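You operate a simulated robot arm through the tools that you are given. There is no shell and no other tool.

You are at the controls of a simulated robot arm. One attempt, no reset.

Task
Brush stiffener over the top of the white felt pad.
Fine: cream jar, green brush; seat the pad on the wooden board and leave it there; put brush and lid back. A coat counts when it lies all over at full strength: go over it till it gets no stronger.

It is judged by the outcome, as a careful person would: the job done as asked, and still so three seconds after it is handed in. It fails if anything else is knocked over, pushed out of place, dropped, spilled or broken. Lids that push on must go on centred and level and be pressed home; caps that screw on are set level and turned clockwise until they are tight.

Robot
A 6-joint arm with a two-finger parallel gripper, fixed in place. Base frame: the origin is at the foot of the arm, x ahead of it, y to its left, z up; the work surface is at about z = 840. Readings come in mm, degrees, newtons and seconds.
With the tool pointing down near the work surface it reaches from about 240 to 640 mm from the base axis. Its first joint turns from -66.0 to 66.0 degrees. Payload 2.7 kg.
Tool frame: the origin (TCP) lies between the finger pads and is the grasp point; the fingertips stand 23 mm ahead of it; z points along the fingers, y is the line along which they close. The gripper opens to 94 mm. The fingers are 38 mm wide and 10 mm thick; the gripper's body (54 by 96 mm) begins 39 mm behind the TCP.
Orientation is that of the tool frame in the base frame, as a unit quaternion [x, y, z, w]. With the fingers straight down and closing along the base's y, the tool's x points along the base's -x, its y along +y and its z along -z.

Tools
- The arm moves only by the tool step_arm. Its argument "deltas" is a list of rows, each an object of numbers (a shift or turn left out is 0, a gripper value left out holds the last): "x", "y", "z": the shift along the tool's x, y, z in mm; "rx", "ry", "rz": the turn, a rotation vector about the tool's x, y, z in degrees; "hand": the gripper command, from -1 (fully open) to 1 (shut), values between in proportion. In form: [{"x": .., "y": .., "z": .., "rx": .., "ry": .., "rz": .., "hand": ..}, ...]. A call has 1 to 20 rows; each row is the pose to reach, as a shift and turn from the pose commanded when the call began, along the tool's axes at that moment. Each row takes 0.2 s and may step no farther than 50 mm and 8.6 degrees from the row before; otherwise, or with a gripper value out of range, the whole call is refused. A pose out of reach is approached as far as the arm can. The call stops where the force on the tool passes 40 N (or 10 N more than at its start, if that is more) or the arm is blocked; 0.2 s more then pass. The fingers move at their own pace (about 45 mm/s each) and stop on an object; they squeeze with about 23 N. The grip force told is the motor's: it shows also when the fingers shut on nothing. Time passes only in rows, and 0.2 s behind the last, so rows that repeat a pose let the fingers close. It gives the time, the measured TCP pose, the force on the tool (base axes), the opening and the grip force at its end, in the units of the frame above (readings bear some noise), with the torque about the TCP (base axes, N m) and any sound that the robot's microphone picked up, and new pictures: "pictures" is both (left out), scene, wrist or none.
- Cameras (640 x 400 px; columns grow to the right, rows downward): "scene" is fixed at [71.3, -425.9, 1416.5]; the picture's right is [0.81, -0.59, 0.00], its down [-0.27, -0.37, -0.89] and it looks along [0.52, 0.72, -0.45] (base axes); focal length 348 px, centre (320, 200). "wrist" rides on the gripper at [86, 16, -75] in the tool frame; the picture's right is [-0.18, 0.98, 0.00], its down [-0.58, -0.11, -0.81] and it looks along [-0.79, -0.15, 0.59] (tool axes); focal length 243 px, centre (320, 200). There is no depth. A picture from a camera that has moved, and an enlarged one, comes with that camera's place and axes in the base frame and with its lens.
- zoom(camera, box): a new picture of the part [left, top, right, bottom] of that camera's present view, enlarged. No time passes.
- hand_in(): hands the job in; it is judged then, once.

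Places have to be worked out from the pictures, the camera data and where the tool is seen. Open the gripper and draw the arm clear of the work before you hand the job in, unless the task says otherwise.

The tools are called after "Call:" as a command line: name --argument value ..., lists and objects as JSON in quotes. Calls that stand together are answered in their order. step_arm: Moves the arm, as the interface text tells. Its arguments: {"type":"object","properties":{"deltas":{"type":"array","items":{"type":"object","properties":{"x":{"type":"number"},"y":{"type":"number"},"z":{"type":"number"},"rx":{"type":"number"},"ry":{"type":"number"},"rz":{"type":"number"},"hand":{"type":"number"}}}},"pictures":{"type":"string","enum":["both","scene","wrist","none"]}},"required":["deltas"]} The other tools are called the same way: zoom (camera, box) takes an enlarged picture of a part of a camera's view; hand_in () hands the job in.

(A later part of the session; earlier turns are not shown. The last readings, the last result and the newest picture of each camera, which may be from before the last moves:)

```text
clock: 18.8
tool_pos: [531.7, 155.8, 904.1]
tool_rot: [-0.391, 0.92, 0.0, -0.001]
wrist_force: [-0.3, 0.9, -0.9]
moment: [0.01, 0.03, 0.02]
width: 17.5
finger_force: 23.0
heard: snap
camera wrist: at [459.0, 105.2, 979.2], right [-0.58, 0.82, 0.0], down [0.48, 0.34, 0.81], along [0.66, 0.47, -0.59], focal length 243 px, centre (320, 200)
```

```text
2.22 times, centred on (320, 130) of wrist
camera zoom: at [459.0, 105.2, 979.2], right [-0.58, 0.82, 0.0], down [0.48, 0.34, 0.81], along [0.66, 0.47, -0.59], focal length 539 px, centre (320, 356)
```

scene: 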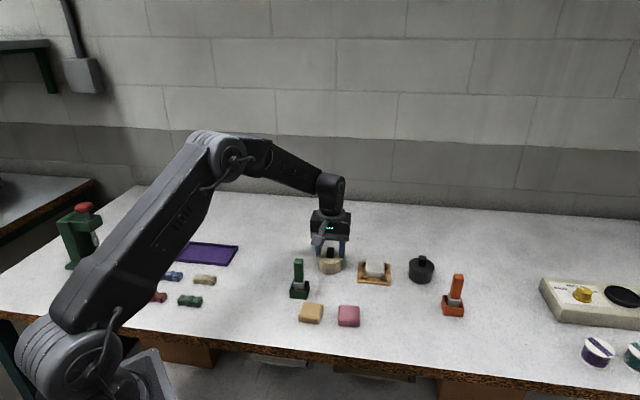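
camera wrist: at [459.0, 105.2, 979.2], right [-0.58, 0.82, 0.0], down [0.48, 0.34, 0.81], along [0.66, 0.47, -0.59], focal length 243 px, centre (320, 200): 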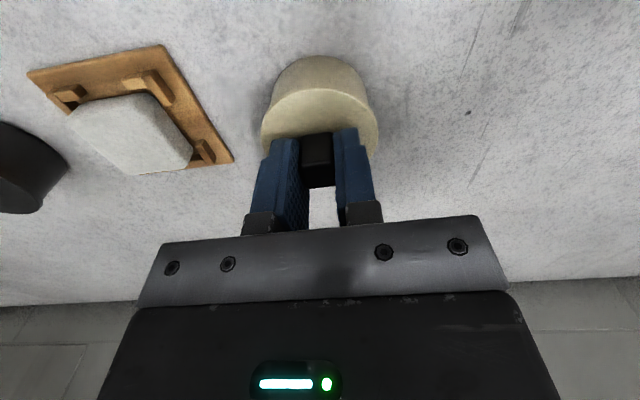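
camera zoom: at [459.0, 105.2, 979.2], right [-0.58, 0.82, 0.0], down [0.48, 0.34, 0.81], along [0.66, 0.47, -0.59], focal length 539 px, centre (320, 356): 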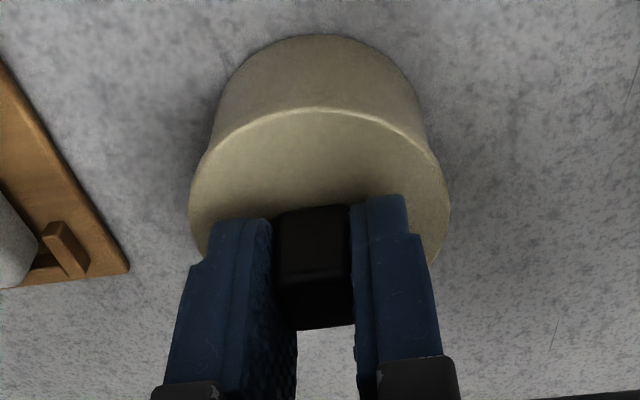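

The lid still looks level and in place. I lift gently in small steps and watch the force.

Call:
step_arm --deltas '[{"z": -1}, {"z": -2}, {"z": -3}, {"z": -5}, {"z": -5}]' --pictures "wrist"

Call:
zoom --camera "scene" --box '[305, 235, 360, 285]'

```text
clock: 20.0
tool_pos: [531.1, 156.3, 909.3]
tool_rot: [-0.391, 0.921, 0.0, 0.0]
wrist_force: [0.2, 0.5, 0.4]
moment: [0.01, -0.01, 0.01]
width: 17.1
finger_force: 22.7
camera wrist: at [458.8, 104.9, 984.1], right [-0.58, 0.82, 0.0], down [0.48, 0.34, 0.81], along [0.66, 0.47, -0.59], focal length 243 px, centre (320, 200)
```

wrist: 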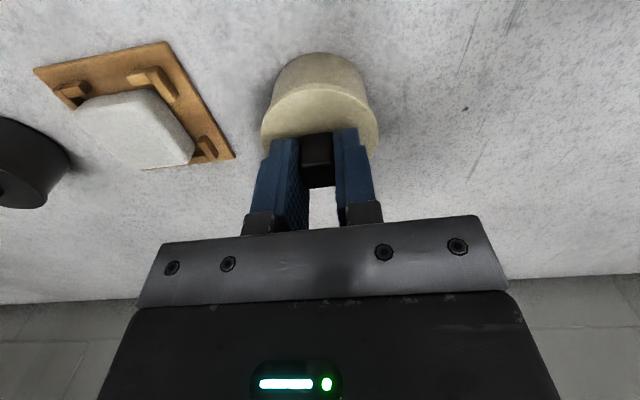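

```text
8.00 times, centred on (332, 260) of scene
camera zoom: at [71.3, -425.9, 1416.5], right [0.81, -0.59, 0.0], down [-0.27, -0.37, -0.89], along [0.52, 0.72, -0.45], focal length 2788 px, centre (220, -280)
```

zoom: 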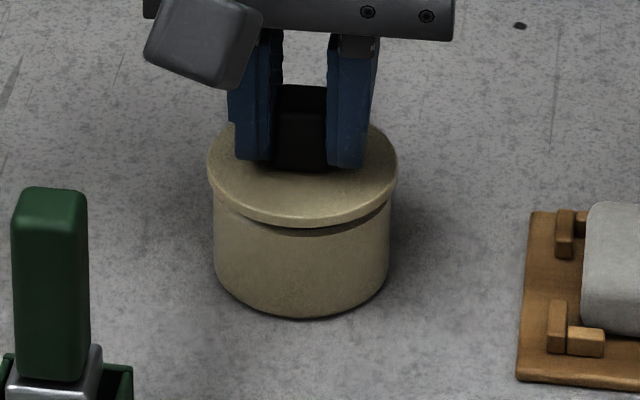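

The lid is rising freely and the jar stays put. With the lid seated, the TCP was at about (531.3, 156, 904). I lift higher to see inside the jar.

Call:
step_arm --deltas '[{"z": -15}, {"z": -40}, {"z": -75}, {"z": -75}]' --pictures "both"

Call:
zoom --camera "wrist" --box '[240, 0, 400, 220]'

Call:
zoom --camera "scene" --box '[305, 215, 360, 285]'

```text
clock: 21.0
tool_pos: [530.2, 156.7, 984.7]
tool_rot: [-0.39, 0.921, 0.0, 0.0]
wrist_force: [0.9, 0.0, -0.1]
moment: [-0.01, -0.02, 0.0]
width: 17.2
finger_force: 23.0
camera wrist: at [458.5, 105.1, 1059.5], right [-0.58, 0.82, 0.0], down [0.48, 0.34, 0.81], along [0.66, 0.47, -0.59], focal length 243 px, centre (320, 200)
```

scene: 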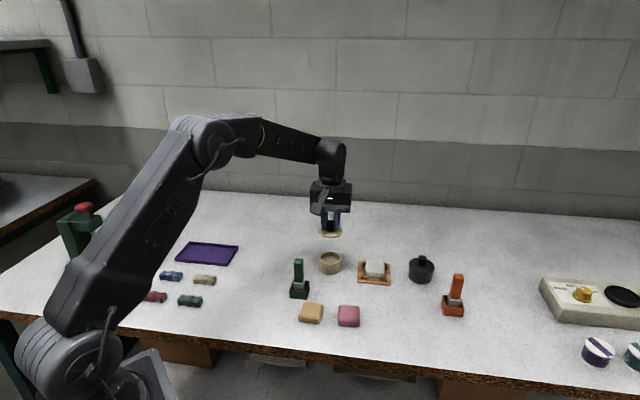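
wrist: 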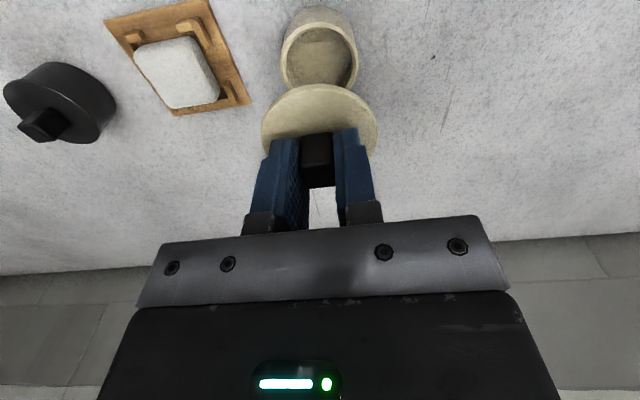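

```text
1.82 times, centred on (320, 110) of wrist
camera zoom: at [458.5, 105.1, 1059.5], right [-0.58, 0.82, 0.0], down [0.48, 0.34, 0.81], along [0.66, 0.47, -0.59], focal length 441 px, centre (320, 364)
```

zoom: 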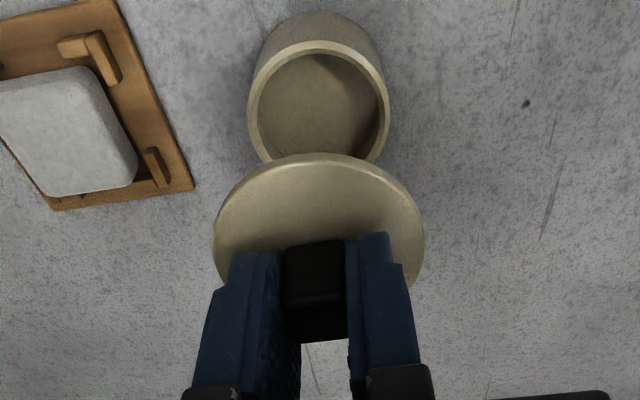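

```text
5.71 times, centred on (332, 250) of scene
camera zoom: at [71.3, -425.9, 1416.5], right [0.81, -0.59, 0.0], down [-0.27, -0.37, -0.89], along [0.52, 0.72, -0.45], focal length 1991 px, centre (249, -86)
```

zoom: 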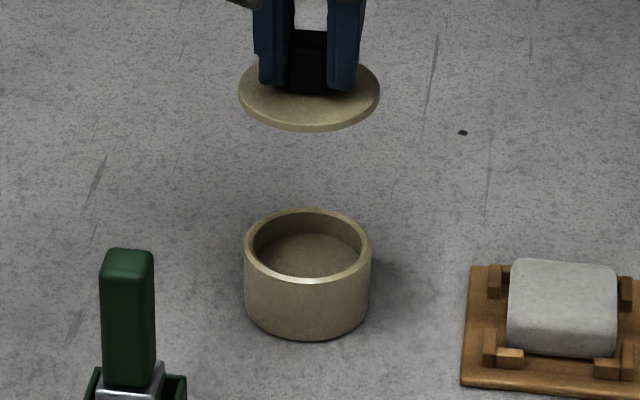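

The jar holds liquid about halfway down and the lid is level in the grip. I carry the lid to the clear spot near (470, 245) and stop well above the table to check.

Call:
step_arm --deltas '[{"x": -7, "y": 35}, {"x": -14, "y": 70}, {"x": -21.4, "y": 104.3}, {"x": -21.4, "y": 104.3, "z": 40}, {"x": -21.4, "y": 104.3, "z": 75}, {"x": -21.4, "y": 104.3, "z": 90}, {"x": -21.4, "y": 104.3, "z": 90}]' --pictures "both"

Call:
zoom --camera "scene" --box '[255, 220, 365, 300]'

```text
clock: 22.6
tool_pos: [471.1, 244.1, 892.9]
tool_rot: [-0.391, 0.92, -0.001, 0.001]
wrist_force: [0.2, 0.7, 0.1]
moment: [-0.01, 0.01, -0.02]
width: 17.1
finger_force: 23.0
camera wrist: at [398.5, 193.4, 968.2], right [-0.58, 0.82, 0.0], down [0.48, 0.34, 0.81], along [0.66, 0.47, -0.59], focal length 243 px, centre (320, 200)
```

scene: 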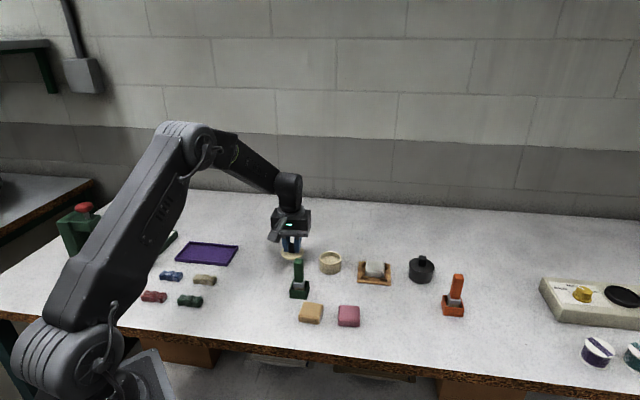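
wrist: 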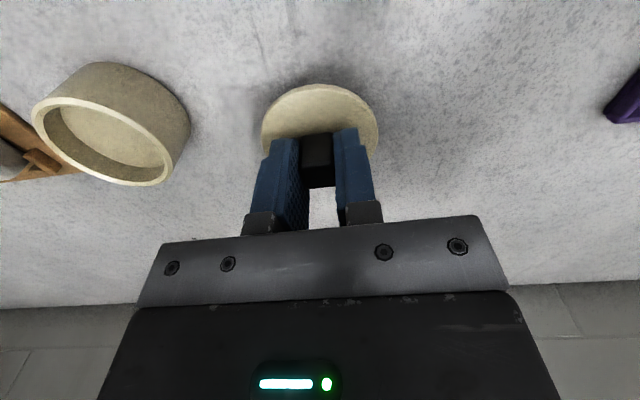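

```text
5.00 times, centred on (310, 260) of scene
camera zoom: at [71.3, -425.9, 1416.5], right [0.81, -0.59, 0.0], down [-0.27, -0.37, -0.89], along [0.52, 0.72, -0.45], focal length 1742 px, centre (370, -100)
```

zoom: 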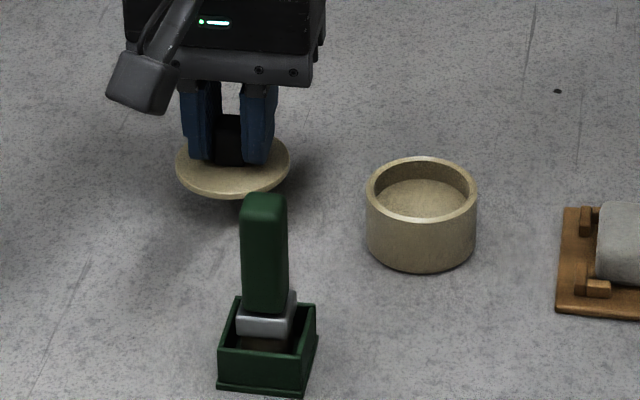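

The spot is clear. I lower the lid toward the table in small steps.

Call:
step_arm --deltas '[{"z": 6}, {"z": 11}, {"z": 14}, {"z": 16}, {"z": 16}]' --pictures "none"

Call:
zoom --camera "scene" --box '[265, 230, 325, 280]'

```text
clock: 23.8
tool_pos: [470.3, 245.5, 876.5]
tool_rot: [-0.39, 0.921, 0.0, 0.001]
wrist_force: [0.1, 0.0, -0.1]
moment: [-0.01, 0.01, -0.01]
width: 17.1
finger_force: 22.9
```

```text
8.00 times, centred on (295, 255) of scene
camera zoom: at [71.3, -425.9, 1416.5], right [0.81, -0.59, 0.0], down [-0.27, -0.37, -0.89], along [0.52, 0.72, -0.45], focal length 2788 px, centre (520, -240)
```

zoom: 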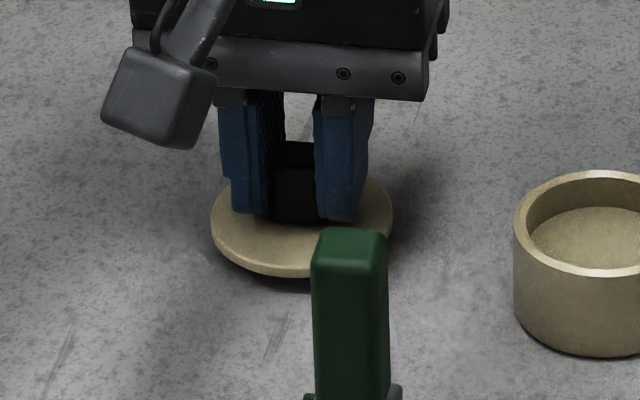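

There is still a few millimetres of gap under the lid, so I continue in 1 mm steps.

Call:
step_arm --deltas '[{"z": 1}, {"z": 2}, {"z": 3}, {"z": 3}]' --pictures "none"

Call:
zoom --camera "scene" --box '[265, 230, 325, 280]'

```text
clock: 24.8
tool_pos: [470.9, 245.3, 874.0]
tool_rot: [-0.39, 0.921, 0.0, -0.001]
wrist_force: [0.2, 0.1, -0.5]
moment: [0.03, 0.0, 0.01]
width: 17.2
finger_force: 23.5
```

```text
8.00 times, centred on (295, 255) of scene
camera zoom: at [71.3, -425.9, 1416.5], right [0.81, -0.59, 0.0], down [-0.27, -0.37, -0.89], along [0.52, 0.72, -0.45], focal length 2788 px, centre (520, -240)
```

zoom: 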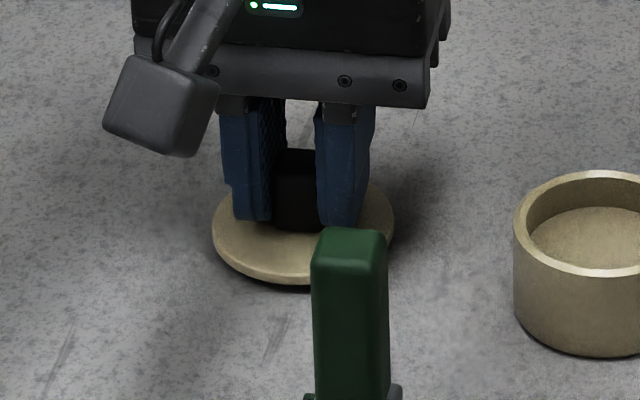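

Call:
step_arm --deltas '[{"z": 1}, {"z": 2}, {"z": 2}]' --pictures "none"

```text
clock: 25.6
tool_pos: [471.5, 245.0, 873.0]
tool_rot: [-0.391, 0.92, -0.001, 0.002]
wrist_force: [-2.8, -1.1, 10.6]
moment: [-0.06, 0.1, -0.01]
width: 17.3
finger_force: 22.7
```

The lid is on the table with about 10 N of contact. I back off slightly, open the fingers and rise clear.

Call:
step_arm --deltas '[{"z": -1, "hand": 1}, {"z": -1, "hand": 0.3}, {"z": -1, "hand": 0.3}, {"z": -1, "hand": 0.3}, {"z": -15, "hand": 0.3}, {"z": -45, "hand": 0.2}, {"z": -90, "hand": 0.2}, {"z": -130, "hand": 0.2}, {"z": -130, "hand": 0.2}]' --pictures "both"

Call:
zoom --camera "scene" --box '[265, 230, 365, 310]'

Call:
zoom --camera "wrist" --box '[220, 0, 420, 150]'

```text
clock: 27.6
tool_pos: [470.1, 243.8, 1003.4]
tool_rot: [-0.391, 0.921, 0.0, 0.0]
wrist_force: [0.7, 0.1, -0.6]
moment: [-0.01, -0.01, 0.01]
width: 37.6
finger_force: 0.0
camera wrist: at [398.7, 193.0, 1078.2], right [-0.58, 0.82, 0.0], down [0.48, 0.34, 0.81], along [0.66, 0.47, -0.59], focal length 243 px, centre (320, 200)
```

scene: 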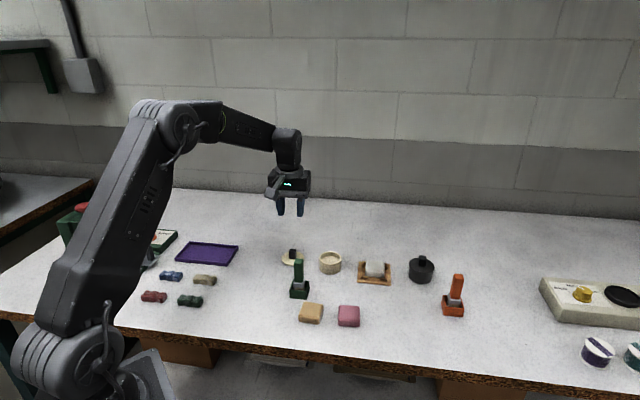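
wrist: 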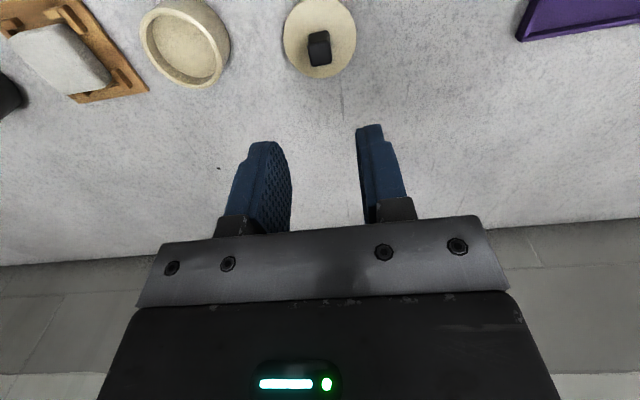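

```text
5.00 times, centred on (315, 270) of scene
camera zoom: at [71.3, -425.9, 1416.5], right [0.81, -0.59, 0.0], down [-0.27, -0.37, -0.89], along [0.52, 0.72, -0.45], focal length 1742 px, centre (345, -150)
```

zoom: 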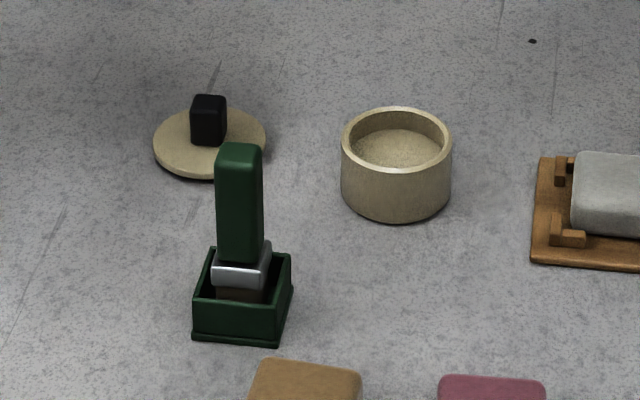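

```text
2.67 times, centred on (320, 75) of wrist
camera zoom: at [398.7, 193.0, 1078.2], right [-0.58, 0.82, 0.0], down [0.48, 0.34, 0.81], along [0.66, 0.47, -0.59], focal length 647 px, centre (320, 533)
```

zoom: 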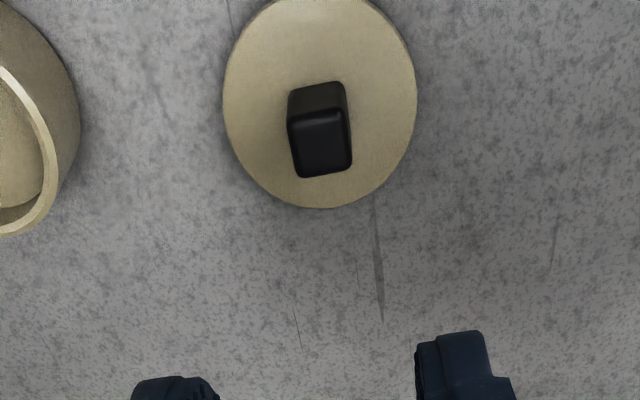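

The lid rests flat at (471, 245). Now I hover above the green brush to measure its handle.

Call:
step_arm --deltas '[{"x": 0, "y": 0, "z": -32}, {"x": 44, "y": -14, "z": -32}, {"x": 88, "y": -28, "z": -32}, {"x": 132, "y": -42, "z": -32}, {"x": 132, "y": -42, "z": -32}]' --pictures "both"

Call:
zoom --camera "wrist" --box '[240, 0, 400, 140]'

Call:
zoom --camera "scene" --box '[275, 245, 325, 305]'

```text
clock: 28.8
tool_pos: [409.7, 120.2, 1034.1]
tool_rot: [-0.39, 0.921, 0.0, 0.0]
wrist_force: [-0.1, 1.1, 0.1]
moment: [0.01, -0.05, 0.01]
width: 37.6
finger_force: 0.0
camera wrist: at [337.6, 69.2, 1109.6], right [-0.58, 0.82, 0.0], down [0.48, 0.34, 0.81], along [0.66, 0.47, -0.59], focal length 243 px, centre (320, 200)
```

scene: 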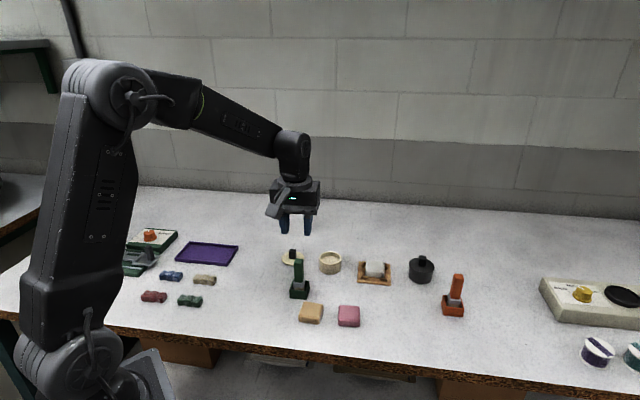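
wrist: 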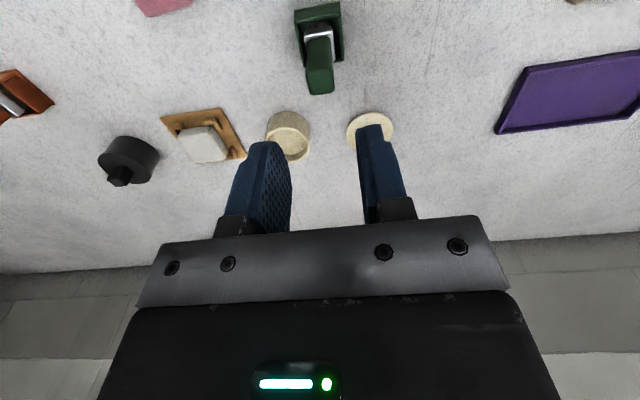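

```text
2.86 times, centred on (320, 70) of wrist
camera zoom: at [337.6, 69.2, 1109.6], right [-0.58, 0.82, 0.0], down [0.48, 0.34, 0.81], along [0.66, 0.47, -0.59], focal length 693 px, centre (320, 571)
```

zoom: 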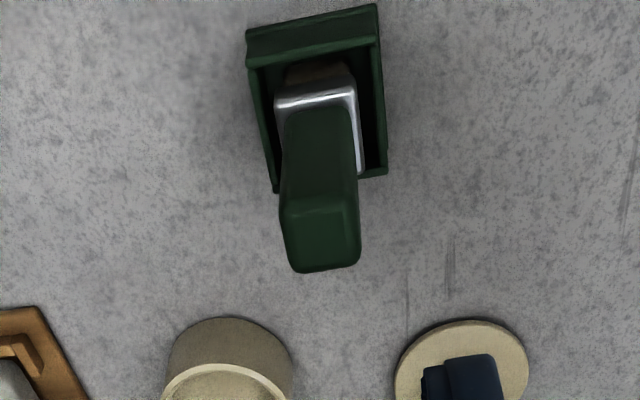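

```text
6.67 times, centred on (300, 275) of scene
camera zoom: at [71.3, -425.9, 1416.5], right [0.81, -0.59, 0.0], down [-0.27, -0.37, -0.89], along [0.52, 0.72, -0.45], focal length 2323 px, centre (453, -300)
```

zoom: 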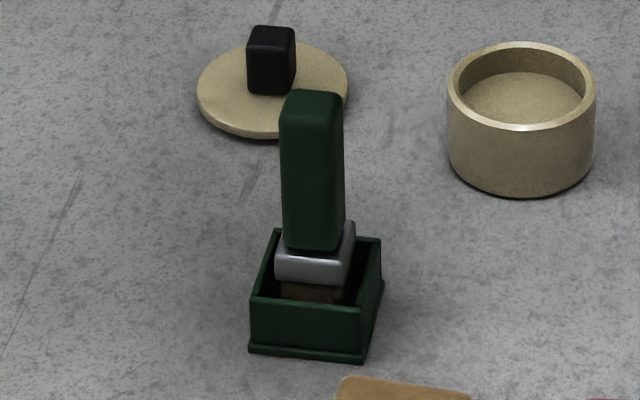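

The handle is about 18 × 16 mm and aligned with the gripper. Its centre is about 4 mm toward tool -x. I shift, open a bit wider and descend partway to re-check before straddling it.

Call:
step_arm --deltas '[{"x": -2, "y": 0.2, "z": 20, "hand": -0.1}, {"x": -4, "y": 0.2, "z": 40, "hand": -0.1}, {"x": -4, "y": 0.2, "z": 58, "hand": -0.1}, {"x": -4, "y": 0.2, "z": 58, "hand": -0.1}]' --pictures "wrist"

Call:
zoom --camera "wrist" --box '[240, 0, 400, 180]'

Call:
zoom --camera "scene" --box '[265, 215, 335, 305]'

```text
clock: 29.8
tool_pos: [412.9, 122.3, 976.2]
tool_rot: [-0.391, 0.92, 0.0, 0.0]
wrist_force: [-0.2, 1.0, -0.4]
moment: [0.0, -0.03, -0.01]
width: 51.6
finger_force: 0.1
camera wrist: at [339.7, 72.0, 1052.1], right [-0.58, 0.82, 0.0], down [0.48, 0.34, 0.81], along [0.66, 0.47, -0.59], focal length 243 px, centre (320, 200)
```

wrist: 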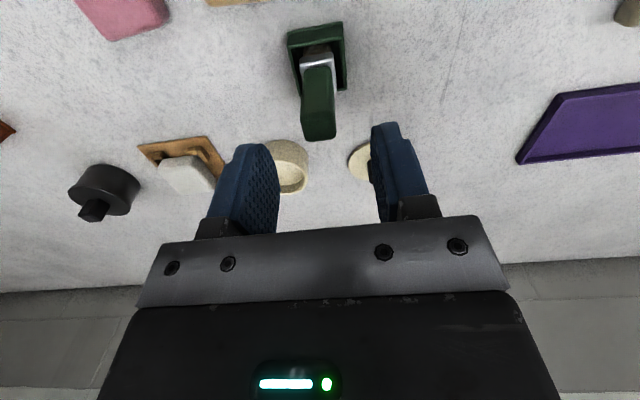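

```text
2.22 times, centred on (320, 90) of wrist
camera zoom: at [339.7, 72.0, 1052.1], right [-0.58, 0.82, 0.0], down [0.48, 0.34, 0.81], along [0.66, 0.47, -0.59], focal length 539 px, centre (320, 444)
```

zoom: 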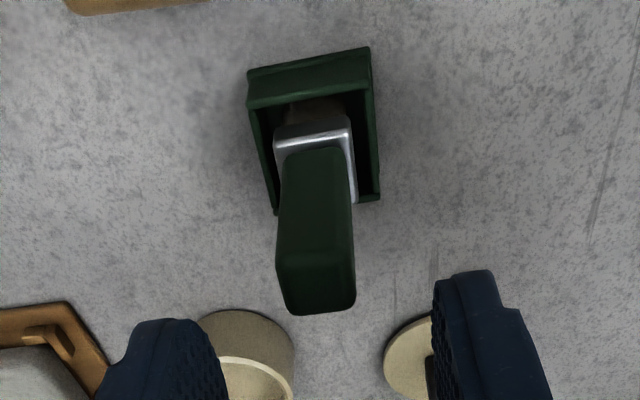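

```text
4.44 times, centred on (300, 260) of scene
camera zoom: at [71.3, -425.9, 1416.5], right [0.81, -0.59, 0.0], down [-0.27, -0.37, -0.89], along [0.52, 0.72, -0.45], focal length 1549 px, centre (409, -67)
```

zoom: 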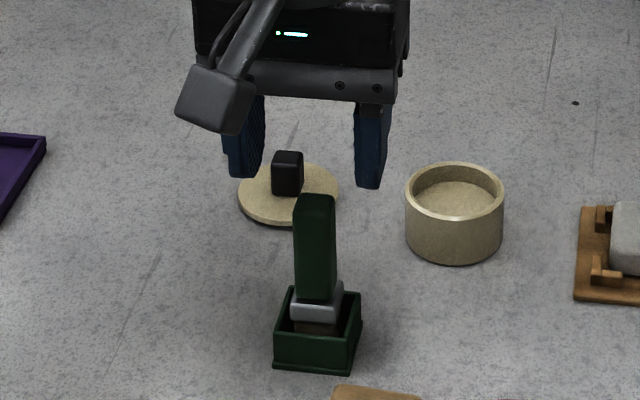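

Two views put the handle top at z ≈ 933 and its centre about (-2.8, -1) from the tool. I descend around the handle with the tips staying above the ferrule.

Call:
step_arm --deltas '[{"x": -2.8, "y": -1, "z": 15}, {"x": -2.8, "y": -1, "z": 30}, {"x": -2.8, "y": -1, "z": 45}, {"x": -2.8, "y": -1, "z": 58}, {"x": -2.8, "y": -1, "z": 65}, {"x": -2.8, "y": -1, "z": 65}]' --pictures "both"

Call:
zoom --camera "scene" --box '[265, 225, 335, 305]'

Call:
zoom --camera "wrist" --box '[240, 60, 400, 220]'

```text
clock: 31.2
tool_pos: [413.0, 125.4, 911.0]
tool_rot: [-0.391, 0.92, 0.0, 0.0]
wrist_force: [0.5, 0.2, 0.6]
moment: [0.03, 0.02, -0.05]
width: 51.7
finger_force: 0.1
camera wrist: at [342.3, 73.7, 986.4], right [-0.58, 0.82, 0.0], down [0.48, 0.34, 0.81], along [0.66, 0.47, -0.59], focal length 243 px, centre (320, 200)
```

scene: 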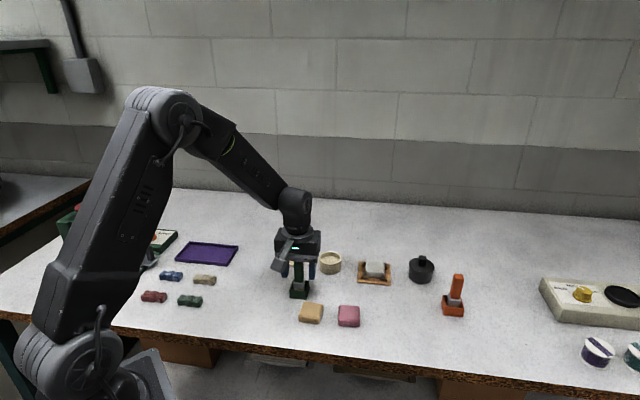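
wrist: 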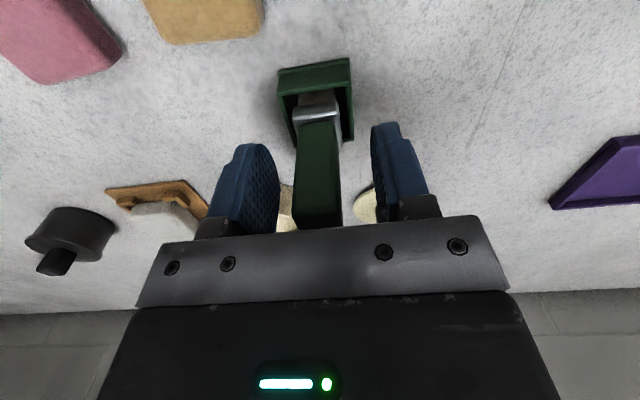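

```text
5.00 times, centred on (300, 265) of scene
camera zoom: at [71.3, -425.9, 1416.5], right [0.81, -0.59, 0.0], down [-0.27, -0.37, -0.89], along [0.52, 0.72, -0.45], focal length 1742 px, centre (420, -125)
```

zoom: 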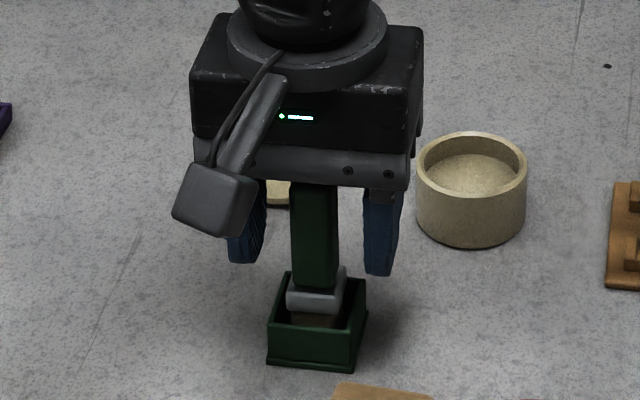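

```text
2.50 times, centred on (320, 140) of wrist
camera zoom: at [342.3, 73.7, 986.4], right [-0.58, 0.82, 0.0], down [0.48, 0.34, 0.81], along [0.66, 0.47, -0.59], focal length 606 px, centre (320, 350)
```

zoom: 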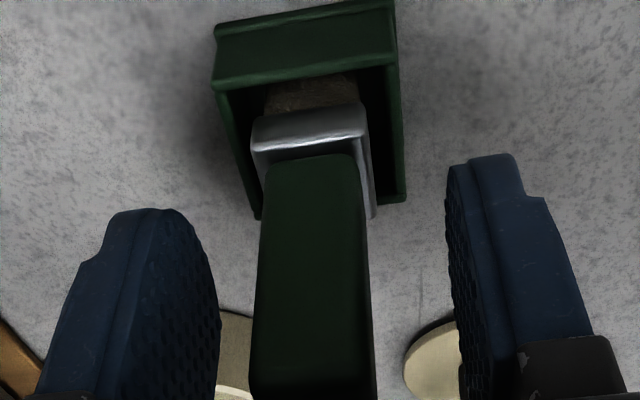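

The handle stands between the fingers, about 1 mm off centre, with the tips above the ferrule. I correct and close.

Call:
step_arm --deltas '[{"y": -1.2, "hand": -0.1}, {"y": -1.2, "hand": 0.4}, {"y": -1.2, "hand": 1}, {"y": -1.2, "hand": 1}, {"y": -1.2, "hand": 1}, {"y": -1.2, "hand": 1}]' --pictures "wrist"

Call:
zoom --camera "scene" --box '[265, 225, 335, 305]'

```text
clock: 32.6
tool_pos: [415.8, 124.8, 912.1]
tool_rot: [-0.391, 0.921, 0.0, 0.0]
wrist_force: [0.2, -0.5, -0.4]
moment: [-0.05, 0.01, -0.04]
width: 19.5
finger_force: 23.2
camera wrist: at [343.1, 72.9, 986.6], right [-0.58, 0.82, 0.0], down [0.48, 0.34, 0.81], along [0.66, 0.47, -0.59], focal length 243 px, centre (320, 200)
```

wrist: 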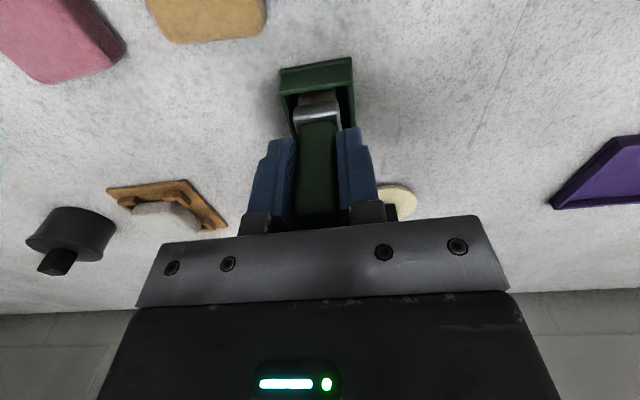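

```text
5.00 times, centred on (300, 265) of scene
camera zoom: at [71.3, -425.9, 1416.5], right [0.81, -0.59, 0.0], down [-0.27, -0.37, -0.89], along [0.52, 0.72, -0.45], focal length 1742 px, centre (420, -125)
```

zoom: 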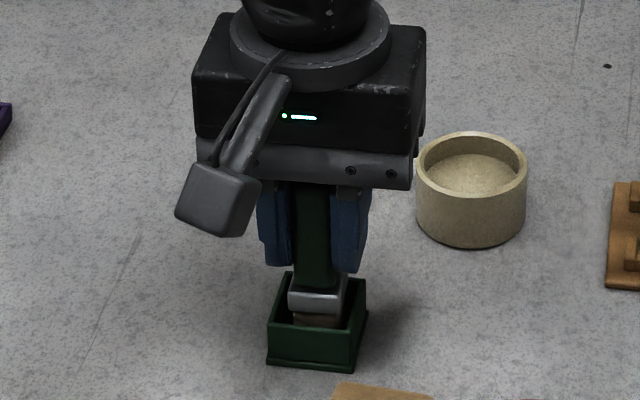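

The brush is gripped at 19.5 mm. I treat this pose as P0 and track all moves from it so I can return exactly. I lift it straight up out of the holder.

Call:
step_arm --deltas '[{"z": -3}, {"z": -10}, {"z": -30}, {"z": -60}, {"z": -60}]' --pictures "both"

Call:
zoom --camera "scene" --box '[265, 205, 345, 305]'

Call:
zoom --camera "wrist" --box '[240, 20, 400, 220]'

```text
clock: 33.8
tool_pos: [415.2, 123.3, 973.2]
tool_rot: [-0.391, 0.921, 0.0, 0.0]
wrist_force: [0.1, 1.0, -0.2]
moment: [-0.01, -0.01, 0.0]
width: 19.6
finger_force: 22.9
camera wrist: at [343.0, 72.4, 1047.1], right [-0.58, 0.82, 0.0], down [0.48, 0.34, 0.81], along [0.66, 0.47, -0.59], focal length 243 px, centre (320, 200)
```

scene: 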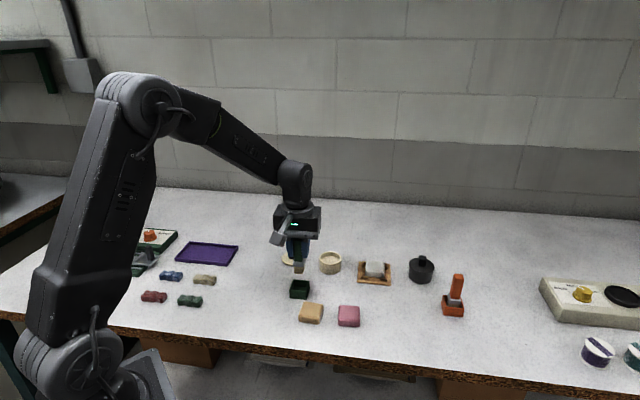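
wrist: 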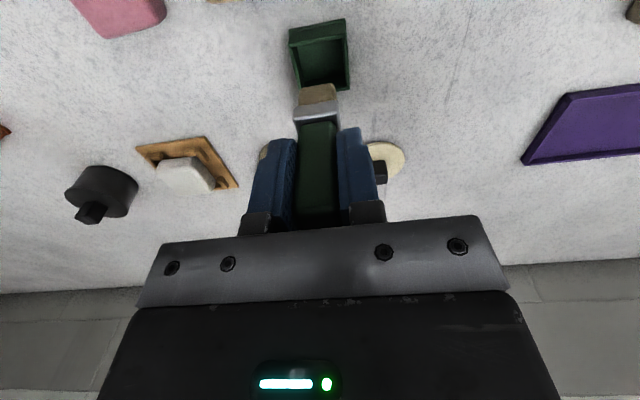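

```text
4.00 times, centred on (305, 255) of scene
camera zoom: at [71.3, -425.9, 1416.5], right [0.81, -0.59, 0.0], down [-0.27, -0.37, -0.89], along [0.52, 0.72, -0.45], focal length 1394 px, centre (380, -20)
```

zoom: 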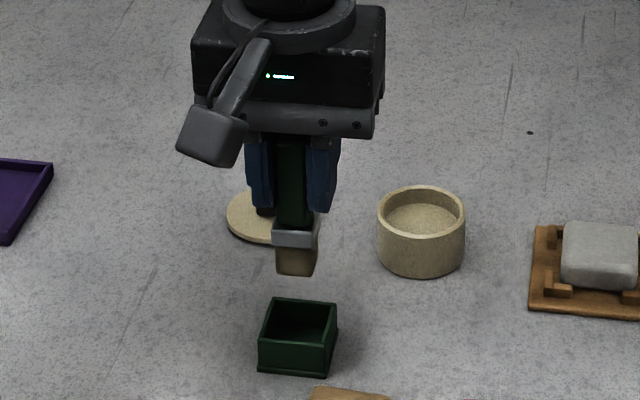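

```text
2.00 times, centred on (320, 120) of wrist
camera zoom: at [343.0, 72.4, 1047.1], right [-0.58, 0.82, 0.0], down [0.48, 0.34, 0.81], along [0.66, 0.47, -0.59], focal length 485 px, centre (320, 360)
```

zoom: 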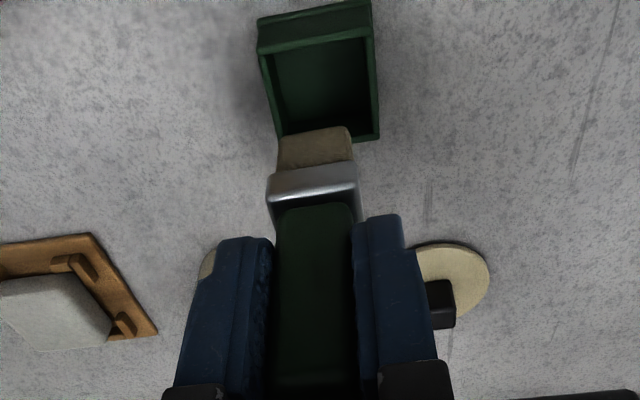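

The brush came out cleanly. The bristle tip sits about 70 mm below the TCP. I carry it over the jar centre, staying high, and check alignment before dipping.

Call:
step_arm --deltas '[{"x": -35, "y": -20}, {"x": -70, "y": -41}, {"x": -103.7, "y": -61.7}, {"x": -103.7, "y": -61.7}, {"x": -103.7, "y": -61.7}]' --pictures "both"

Call:
zoom --camera "scene" --box '[290, 195, 370, 285]'

Call:
zoom --camera "wrist" --box '[240, 20, 400, 220]'

```text
clock: 35.0
tool_pos: [531.3, 155.5, 972.4]
tool_rot: [-0.39, 0.921, 0.0, 0.001]
wrist_force: [0.4, -0.4, -0.5]
moment: [-0.01, 0.02, 0.03]
width: 19.5
finger_force: 22.9
camera wrist: at [458.9, 104.0, 1047.4], right [-0.58, 0.82, 0.0], down [0.48, 0.34, 0.81], along [0.66, 0.47, -0.59], focal length 243 px, centre (320, 200)
```

scene: 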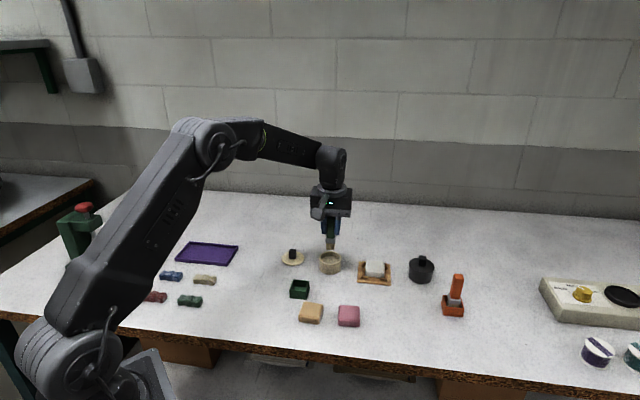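
wrist: 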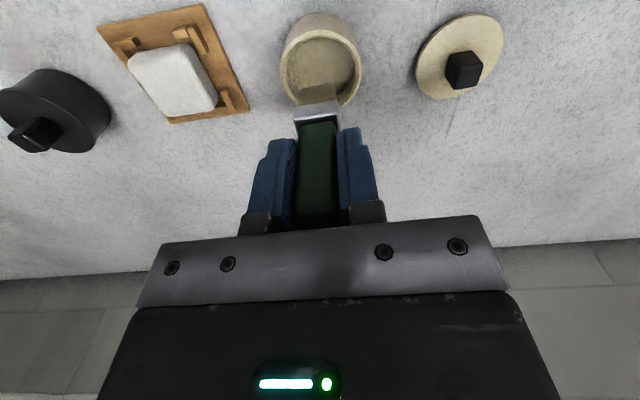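

```text
4.44 times, centred on (330, 240) of scene
camera zoom: at [71.3, -425.9, 1416.5], right [0.81, -0.59, 0.0], down [-0.27, -0.37, -0.89], along [0.52, 0.72, -0.45], focal length 1549 px, centre (276, 22)
```

zoom: 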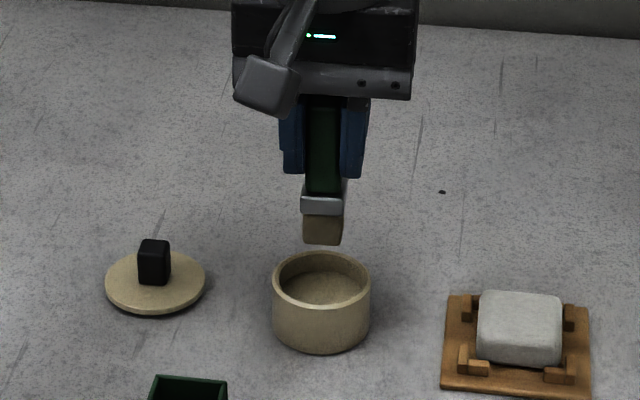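

```text
2.00 times, centred on (320, 120) of wrist
camera zoom: at [458.9, 104.0, 1047.4], right [-0.58, 0.82, 0.0], down [0.48, 0.34, 0.81], along [0.66, 0.47, -0.59], focal length 485 px, centre (320, 360)
```

zoom: 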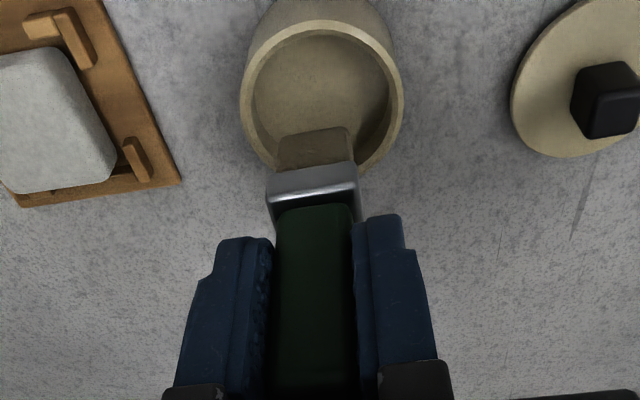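

The brush is within 2 mm of the jar's centre. I correct that, dip the bristles into the liquid with the tip at about z = 852, well short of the floor, and hold briefly.

Call:
step_arm --deltas '[{"x": -1.5, "y": 1, "z": 15}, {"x": -1.5, "y": 1, "z": 30}, {"x": -1.5, "y": 1, "z": 40}, {"x": -1.5, "y": 1, "z": 46}, {"x": -1.5, "y": 1, "z": 50}, {"x": -1.5, "y": 1, "z": 50}, {"x": -1.5, "y": 1, "z": 50}]' --pictures "both"

Call:
zoom --camera "scene" --box '[290, 205, 370, 285]'

Call:
zoom --camera "wrist" --box '[240, 20, 400, 220]'

```text
clock: 36.6
tool_pos: [532.9, 158.1, 924.0]
tool_rot: [-0.391, 0.92, 0.0, 0.004]
wrist_force: [2.0, 4.0, 22.9]
moment: [0.31, -0.06, 0.0]
width: 19.9
finger_force: 22.8
camera wrist: at [460.8, 106.2, 998.8], right [-0.58, 0.81, 0.0], down [0.48, 0.34, 0.81], along [0.66, 0.47, -0.59], focal length 243 px, centre (320, 200)
```

scene: 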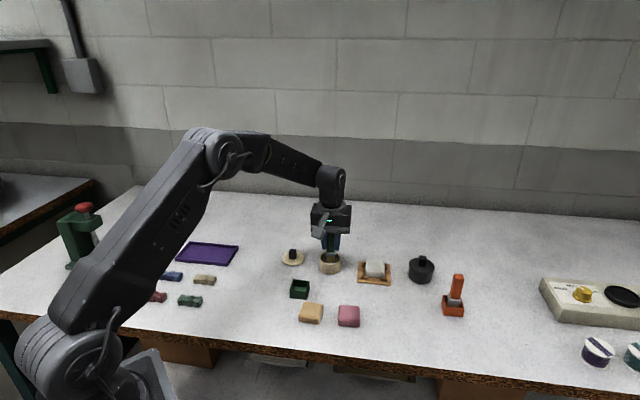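
wrist: 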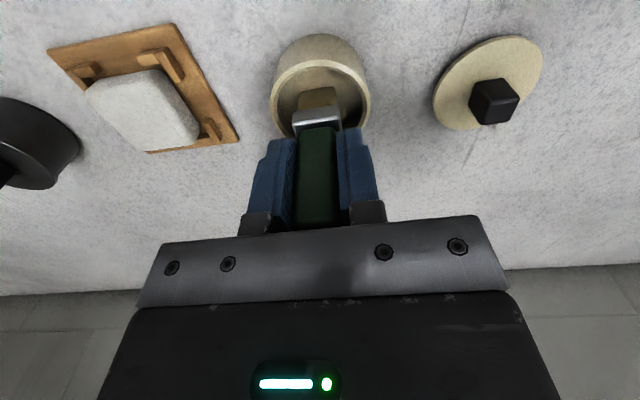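

```text
5.00 times, centred on (330, 245) of scene
camera zoom: at [70.9, -425.8, 1416.5], right [0.81, -0.59, 0.0], down [-0.27, -0.37, -0.89], along [0.53, 0.72, -0.45], focal length 1742 px, centre (270, -25)
```

zoom: 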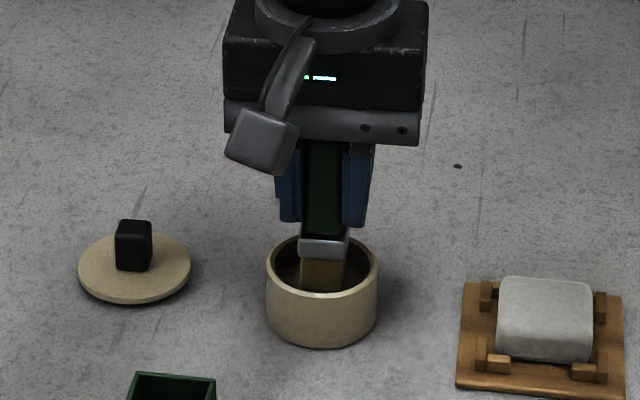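

```text
2.00 times, centred on (320, 120) of wrist
camera zoom: at [460.8, 106.2, 998.8], right [-0.58, 0.81, 0.0], down [0.48, 0.34, 0.81], along [0.66, 0.47, -0.59], focal length 485 px, centre (320, 360)
```

zoom: 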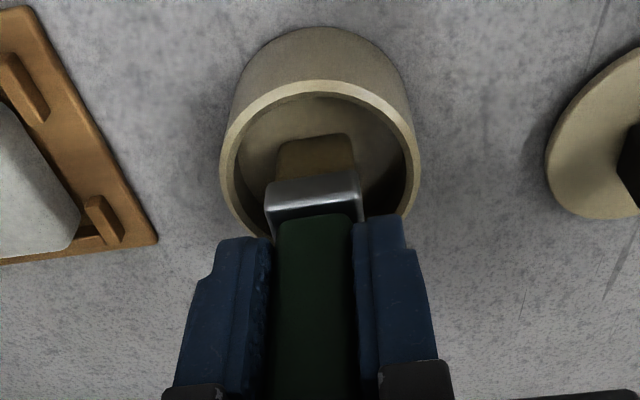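

The bristles met something firm at about 23 N, so this is the bottom of the dip and they now look wet. I back off at once and lift a little to check.

Call:
step_arm --deltas '[{"z": -2}, {"z": -3}, {"z": -3}]' --pictures "none"

Call:
zoom --camera "wrist" --box '[270, 40, 370, 140]'

```text
clock: 37.4
tool_pos: [532.5, 157.0, 923.0]
tool_rot: [-0.39, 0.921, -0.001, -0.001]
wrist_force: [4.4, 0.9, 9.0]
moment: [0.08, -0.28, 0.0]
width: 19.5
finger_force: 23.1
```

```text
4.00 times, centred on (320, 90) of wrist
camera zoom: at [459.9, 105.7, 999.6], right [-0.58, 0.82, 0.0], down [0.48, 0.34, 0.81], along [0.66, 0.47, -0.59], focal length 970 px, centre (320, 640)
```

zoom: 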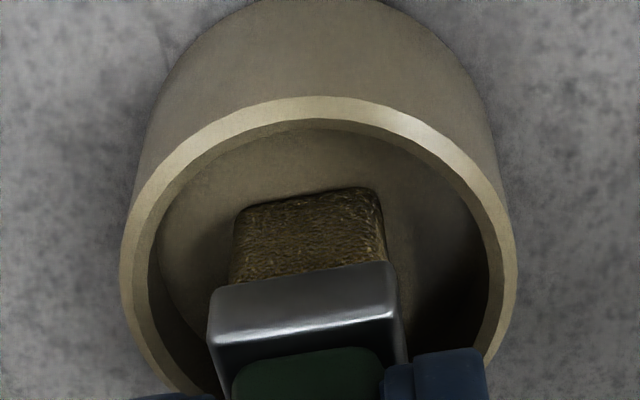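

The bristles are now wet and springy, with contact starting about 5 mm above the deepest point. I lift clear above the jar and pause to see whether it drips.

Call:
step_arm --deltas '[{"z": -3}, {"z": -8}, {"z": -20}, {"z": -40}, {"z": -47}, {"z": -47}, {"z": -47}, {"z": -47}, {"z": -47}]' --pictures "both"

Call:
zoom --camera "wrist" --box '[240, 0, 400, 180]'

Call:
zoom --camera "scene" --box '[290, 195, 410, 285]'

```text
clock: 39.4
tool_pos: [532.3, 157.2, 971.7]
tool_rot: [-0.391, 0.921, -0.001, 0.0]
wrist_force: [-0.3, -0.3, 0.4]
moment: [-0.01, 0.02, 0.0]
width: 19.3
finger_force: 23.0
camera wrist: at [459.9, 106.1, 1046.9], right [-0.58, 0.82, 0.0], down [0.48, 0.34, 0.81], along [0.66, 0.47, -0.59], focal length 243 px, centre (320, 200)
```

scene: 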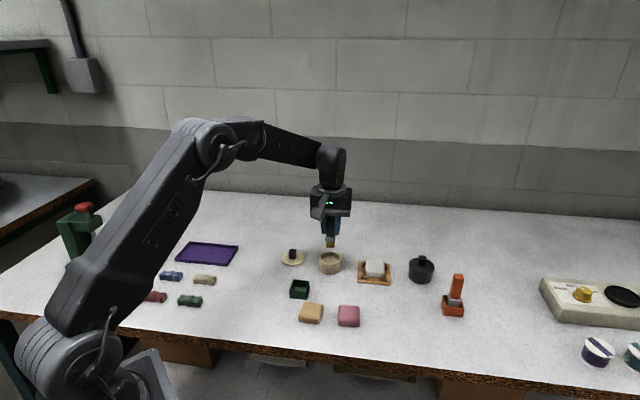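
wrist: 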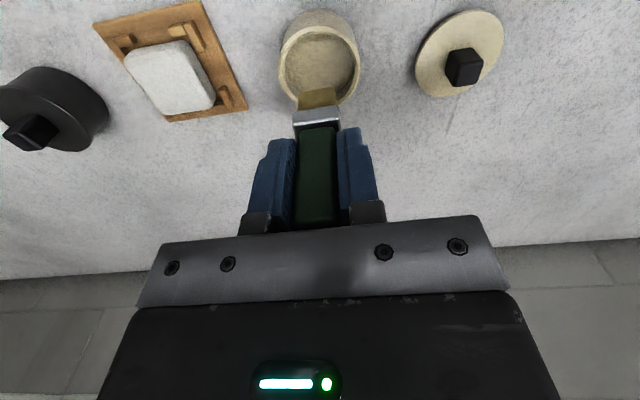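

```text
2.22 times, centred on (320, 90) of wrist
camera zoom: at [459.9, 106.1, 1046.9], right [-0.58, 0.82, 0.0], down [0.48, 0.34, 0.81], along [0.66, 0.47, -0.59], focal length 539 px, centre (320, 444)
```

zoom: 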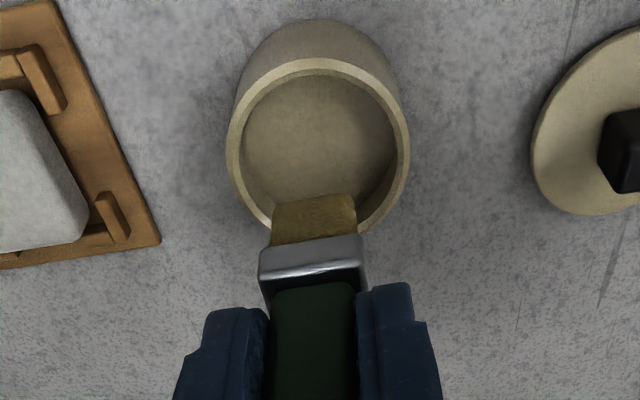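

```text
4.44 times, centred on (350, 240) of scene
camera zoom: at [71.3, -425.9, 1416.5], right [0.81, -0.59, 0.0], down [-0.27, -0.37, -0.89], along [0.52, 0.72, -0.45], focal length 1549 px, centre (187, 22)
```

zoom: 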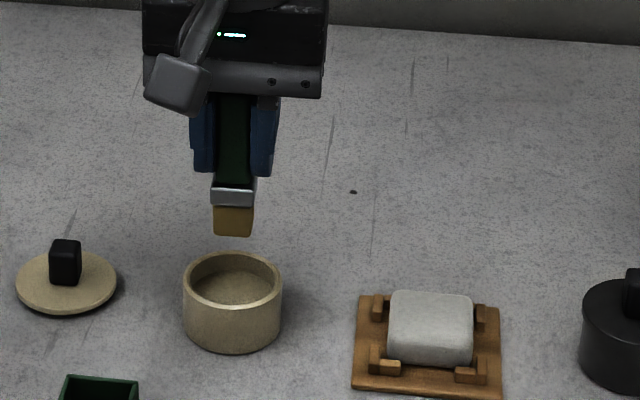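

The bristles are loaded amber with no drips seen, and the brush slid up about 3 mm in the grip, so the tip is now about 67 mm below the TCP. I carry it at this height to hover over the pad.

Call:
step_arm --deltas '[{"x": 3, "y": -38}, {"x": 6, "y": -77}, {"x": 9.2, "y": -115}, {"x": 9.2, "y": -115}]' --pictures "both"

Call:
zoom --camera "wrist" --box '[230, 0, 410, 150]'

Call:
zoom --camera "scene" --box '[325, 195, 425, 290]'

```text
clock: 40.4
tool_pos: [608.9, 71.3, 972.0]
tool_rot: [-0.391, 0.921, 0.0, 0.001]
wrist_force: [-0.1, -0.5, -1.2]
moment: [-0.02, -0.01, 0.01]
width: 19.2
finger_force: 23.0
camera wrist: at [535.5, 20.1, 1046.5], right [-0.58, 0.81, 0.0], down [0.48, 0.34, 0.81], along [0.66, 0.47, -0.59], focal length 243 px, centre (320, 200)
```

scene: 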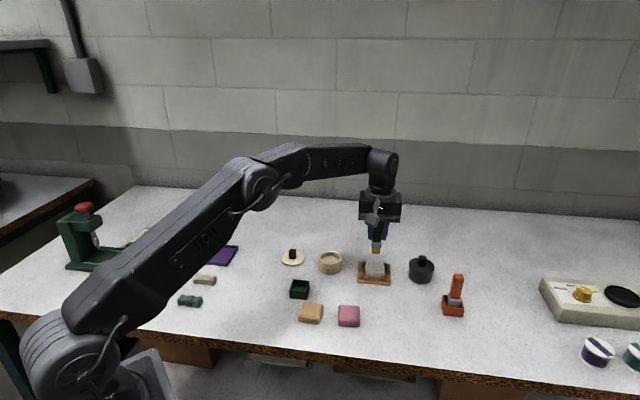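
wrist: 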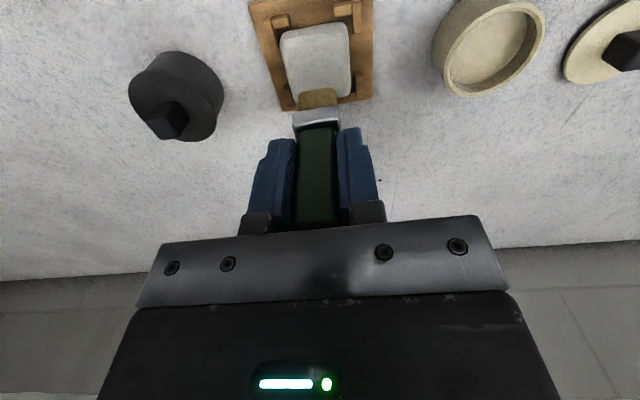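

```text
2.67 times, centred on (320, 75) of wrist
camera zoom: at [535.5, 20.1, 1046.5], right [-0.58, 0.81, 0.0], down [0.48, 0.34, 0.81], along [0.66, 0.47, -0.59], focal length 647 px, centre (320, 533)
```

zoom: 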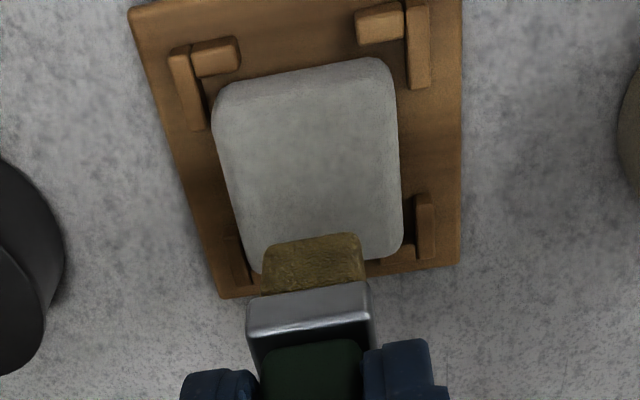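

```text
4.21 times, centred on (375, 242) of scene
camera zoom: at [71.3, -425.9, 1416.5], right [0.81, -0.59, 0.0], down [-0.27, -0.37, -0.89], along [0.52, 0.72, -0.45], focal length 1467 px, centre (88, 21)
```

zoom: 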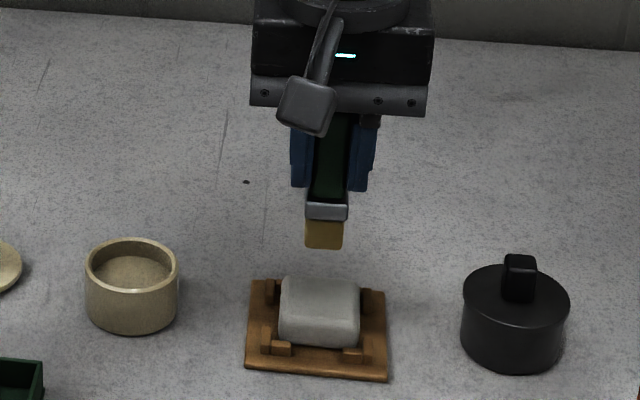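

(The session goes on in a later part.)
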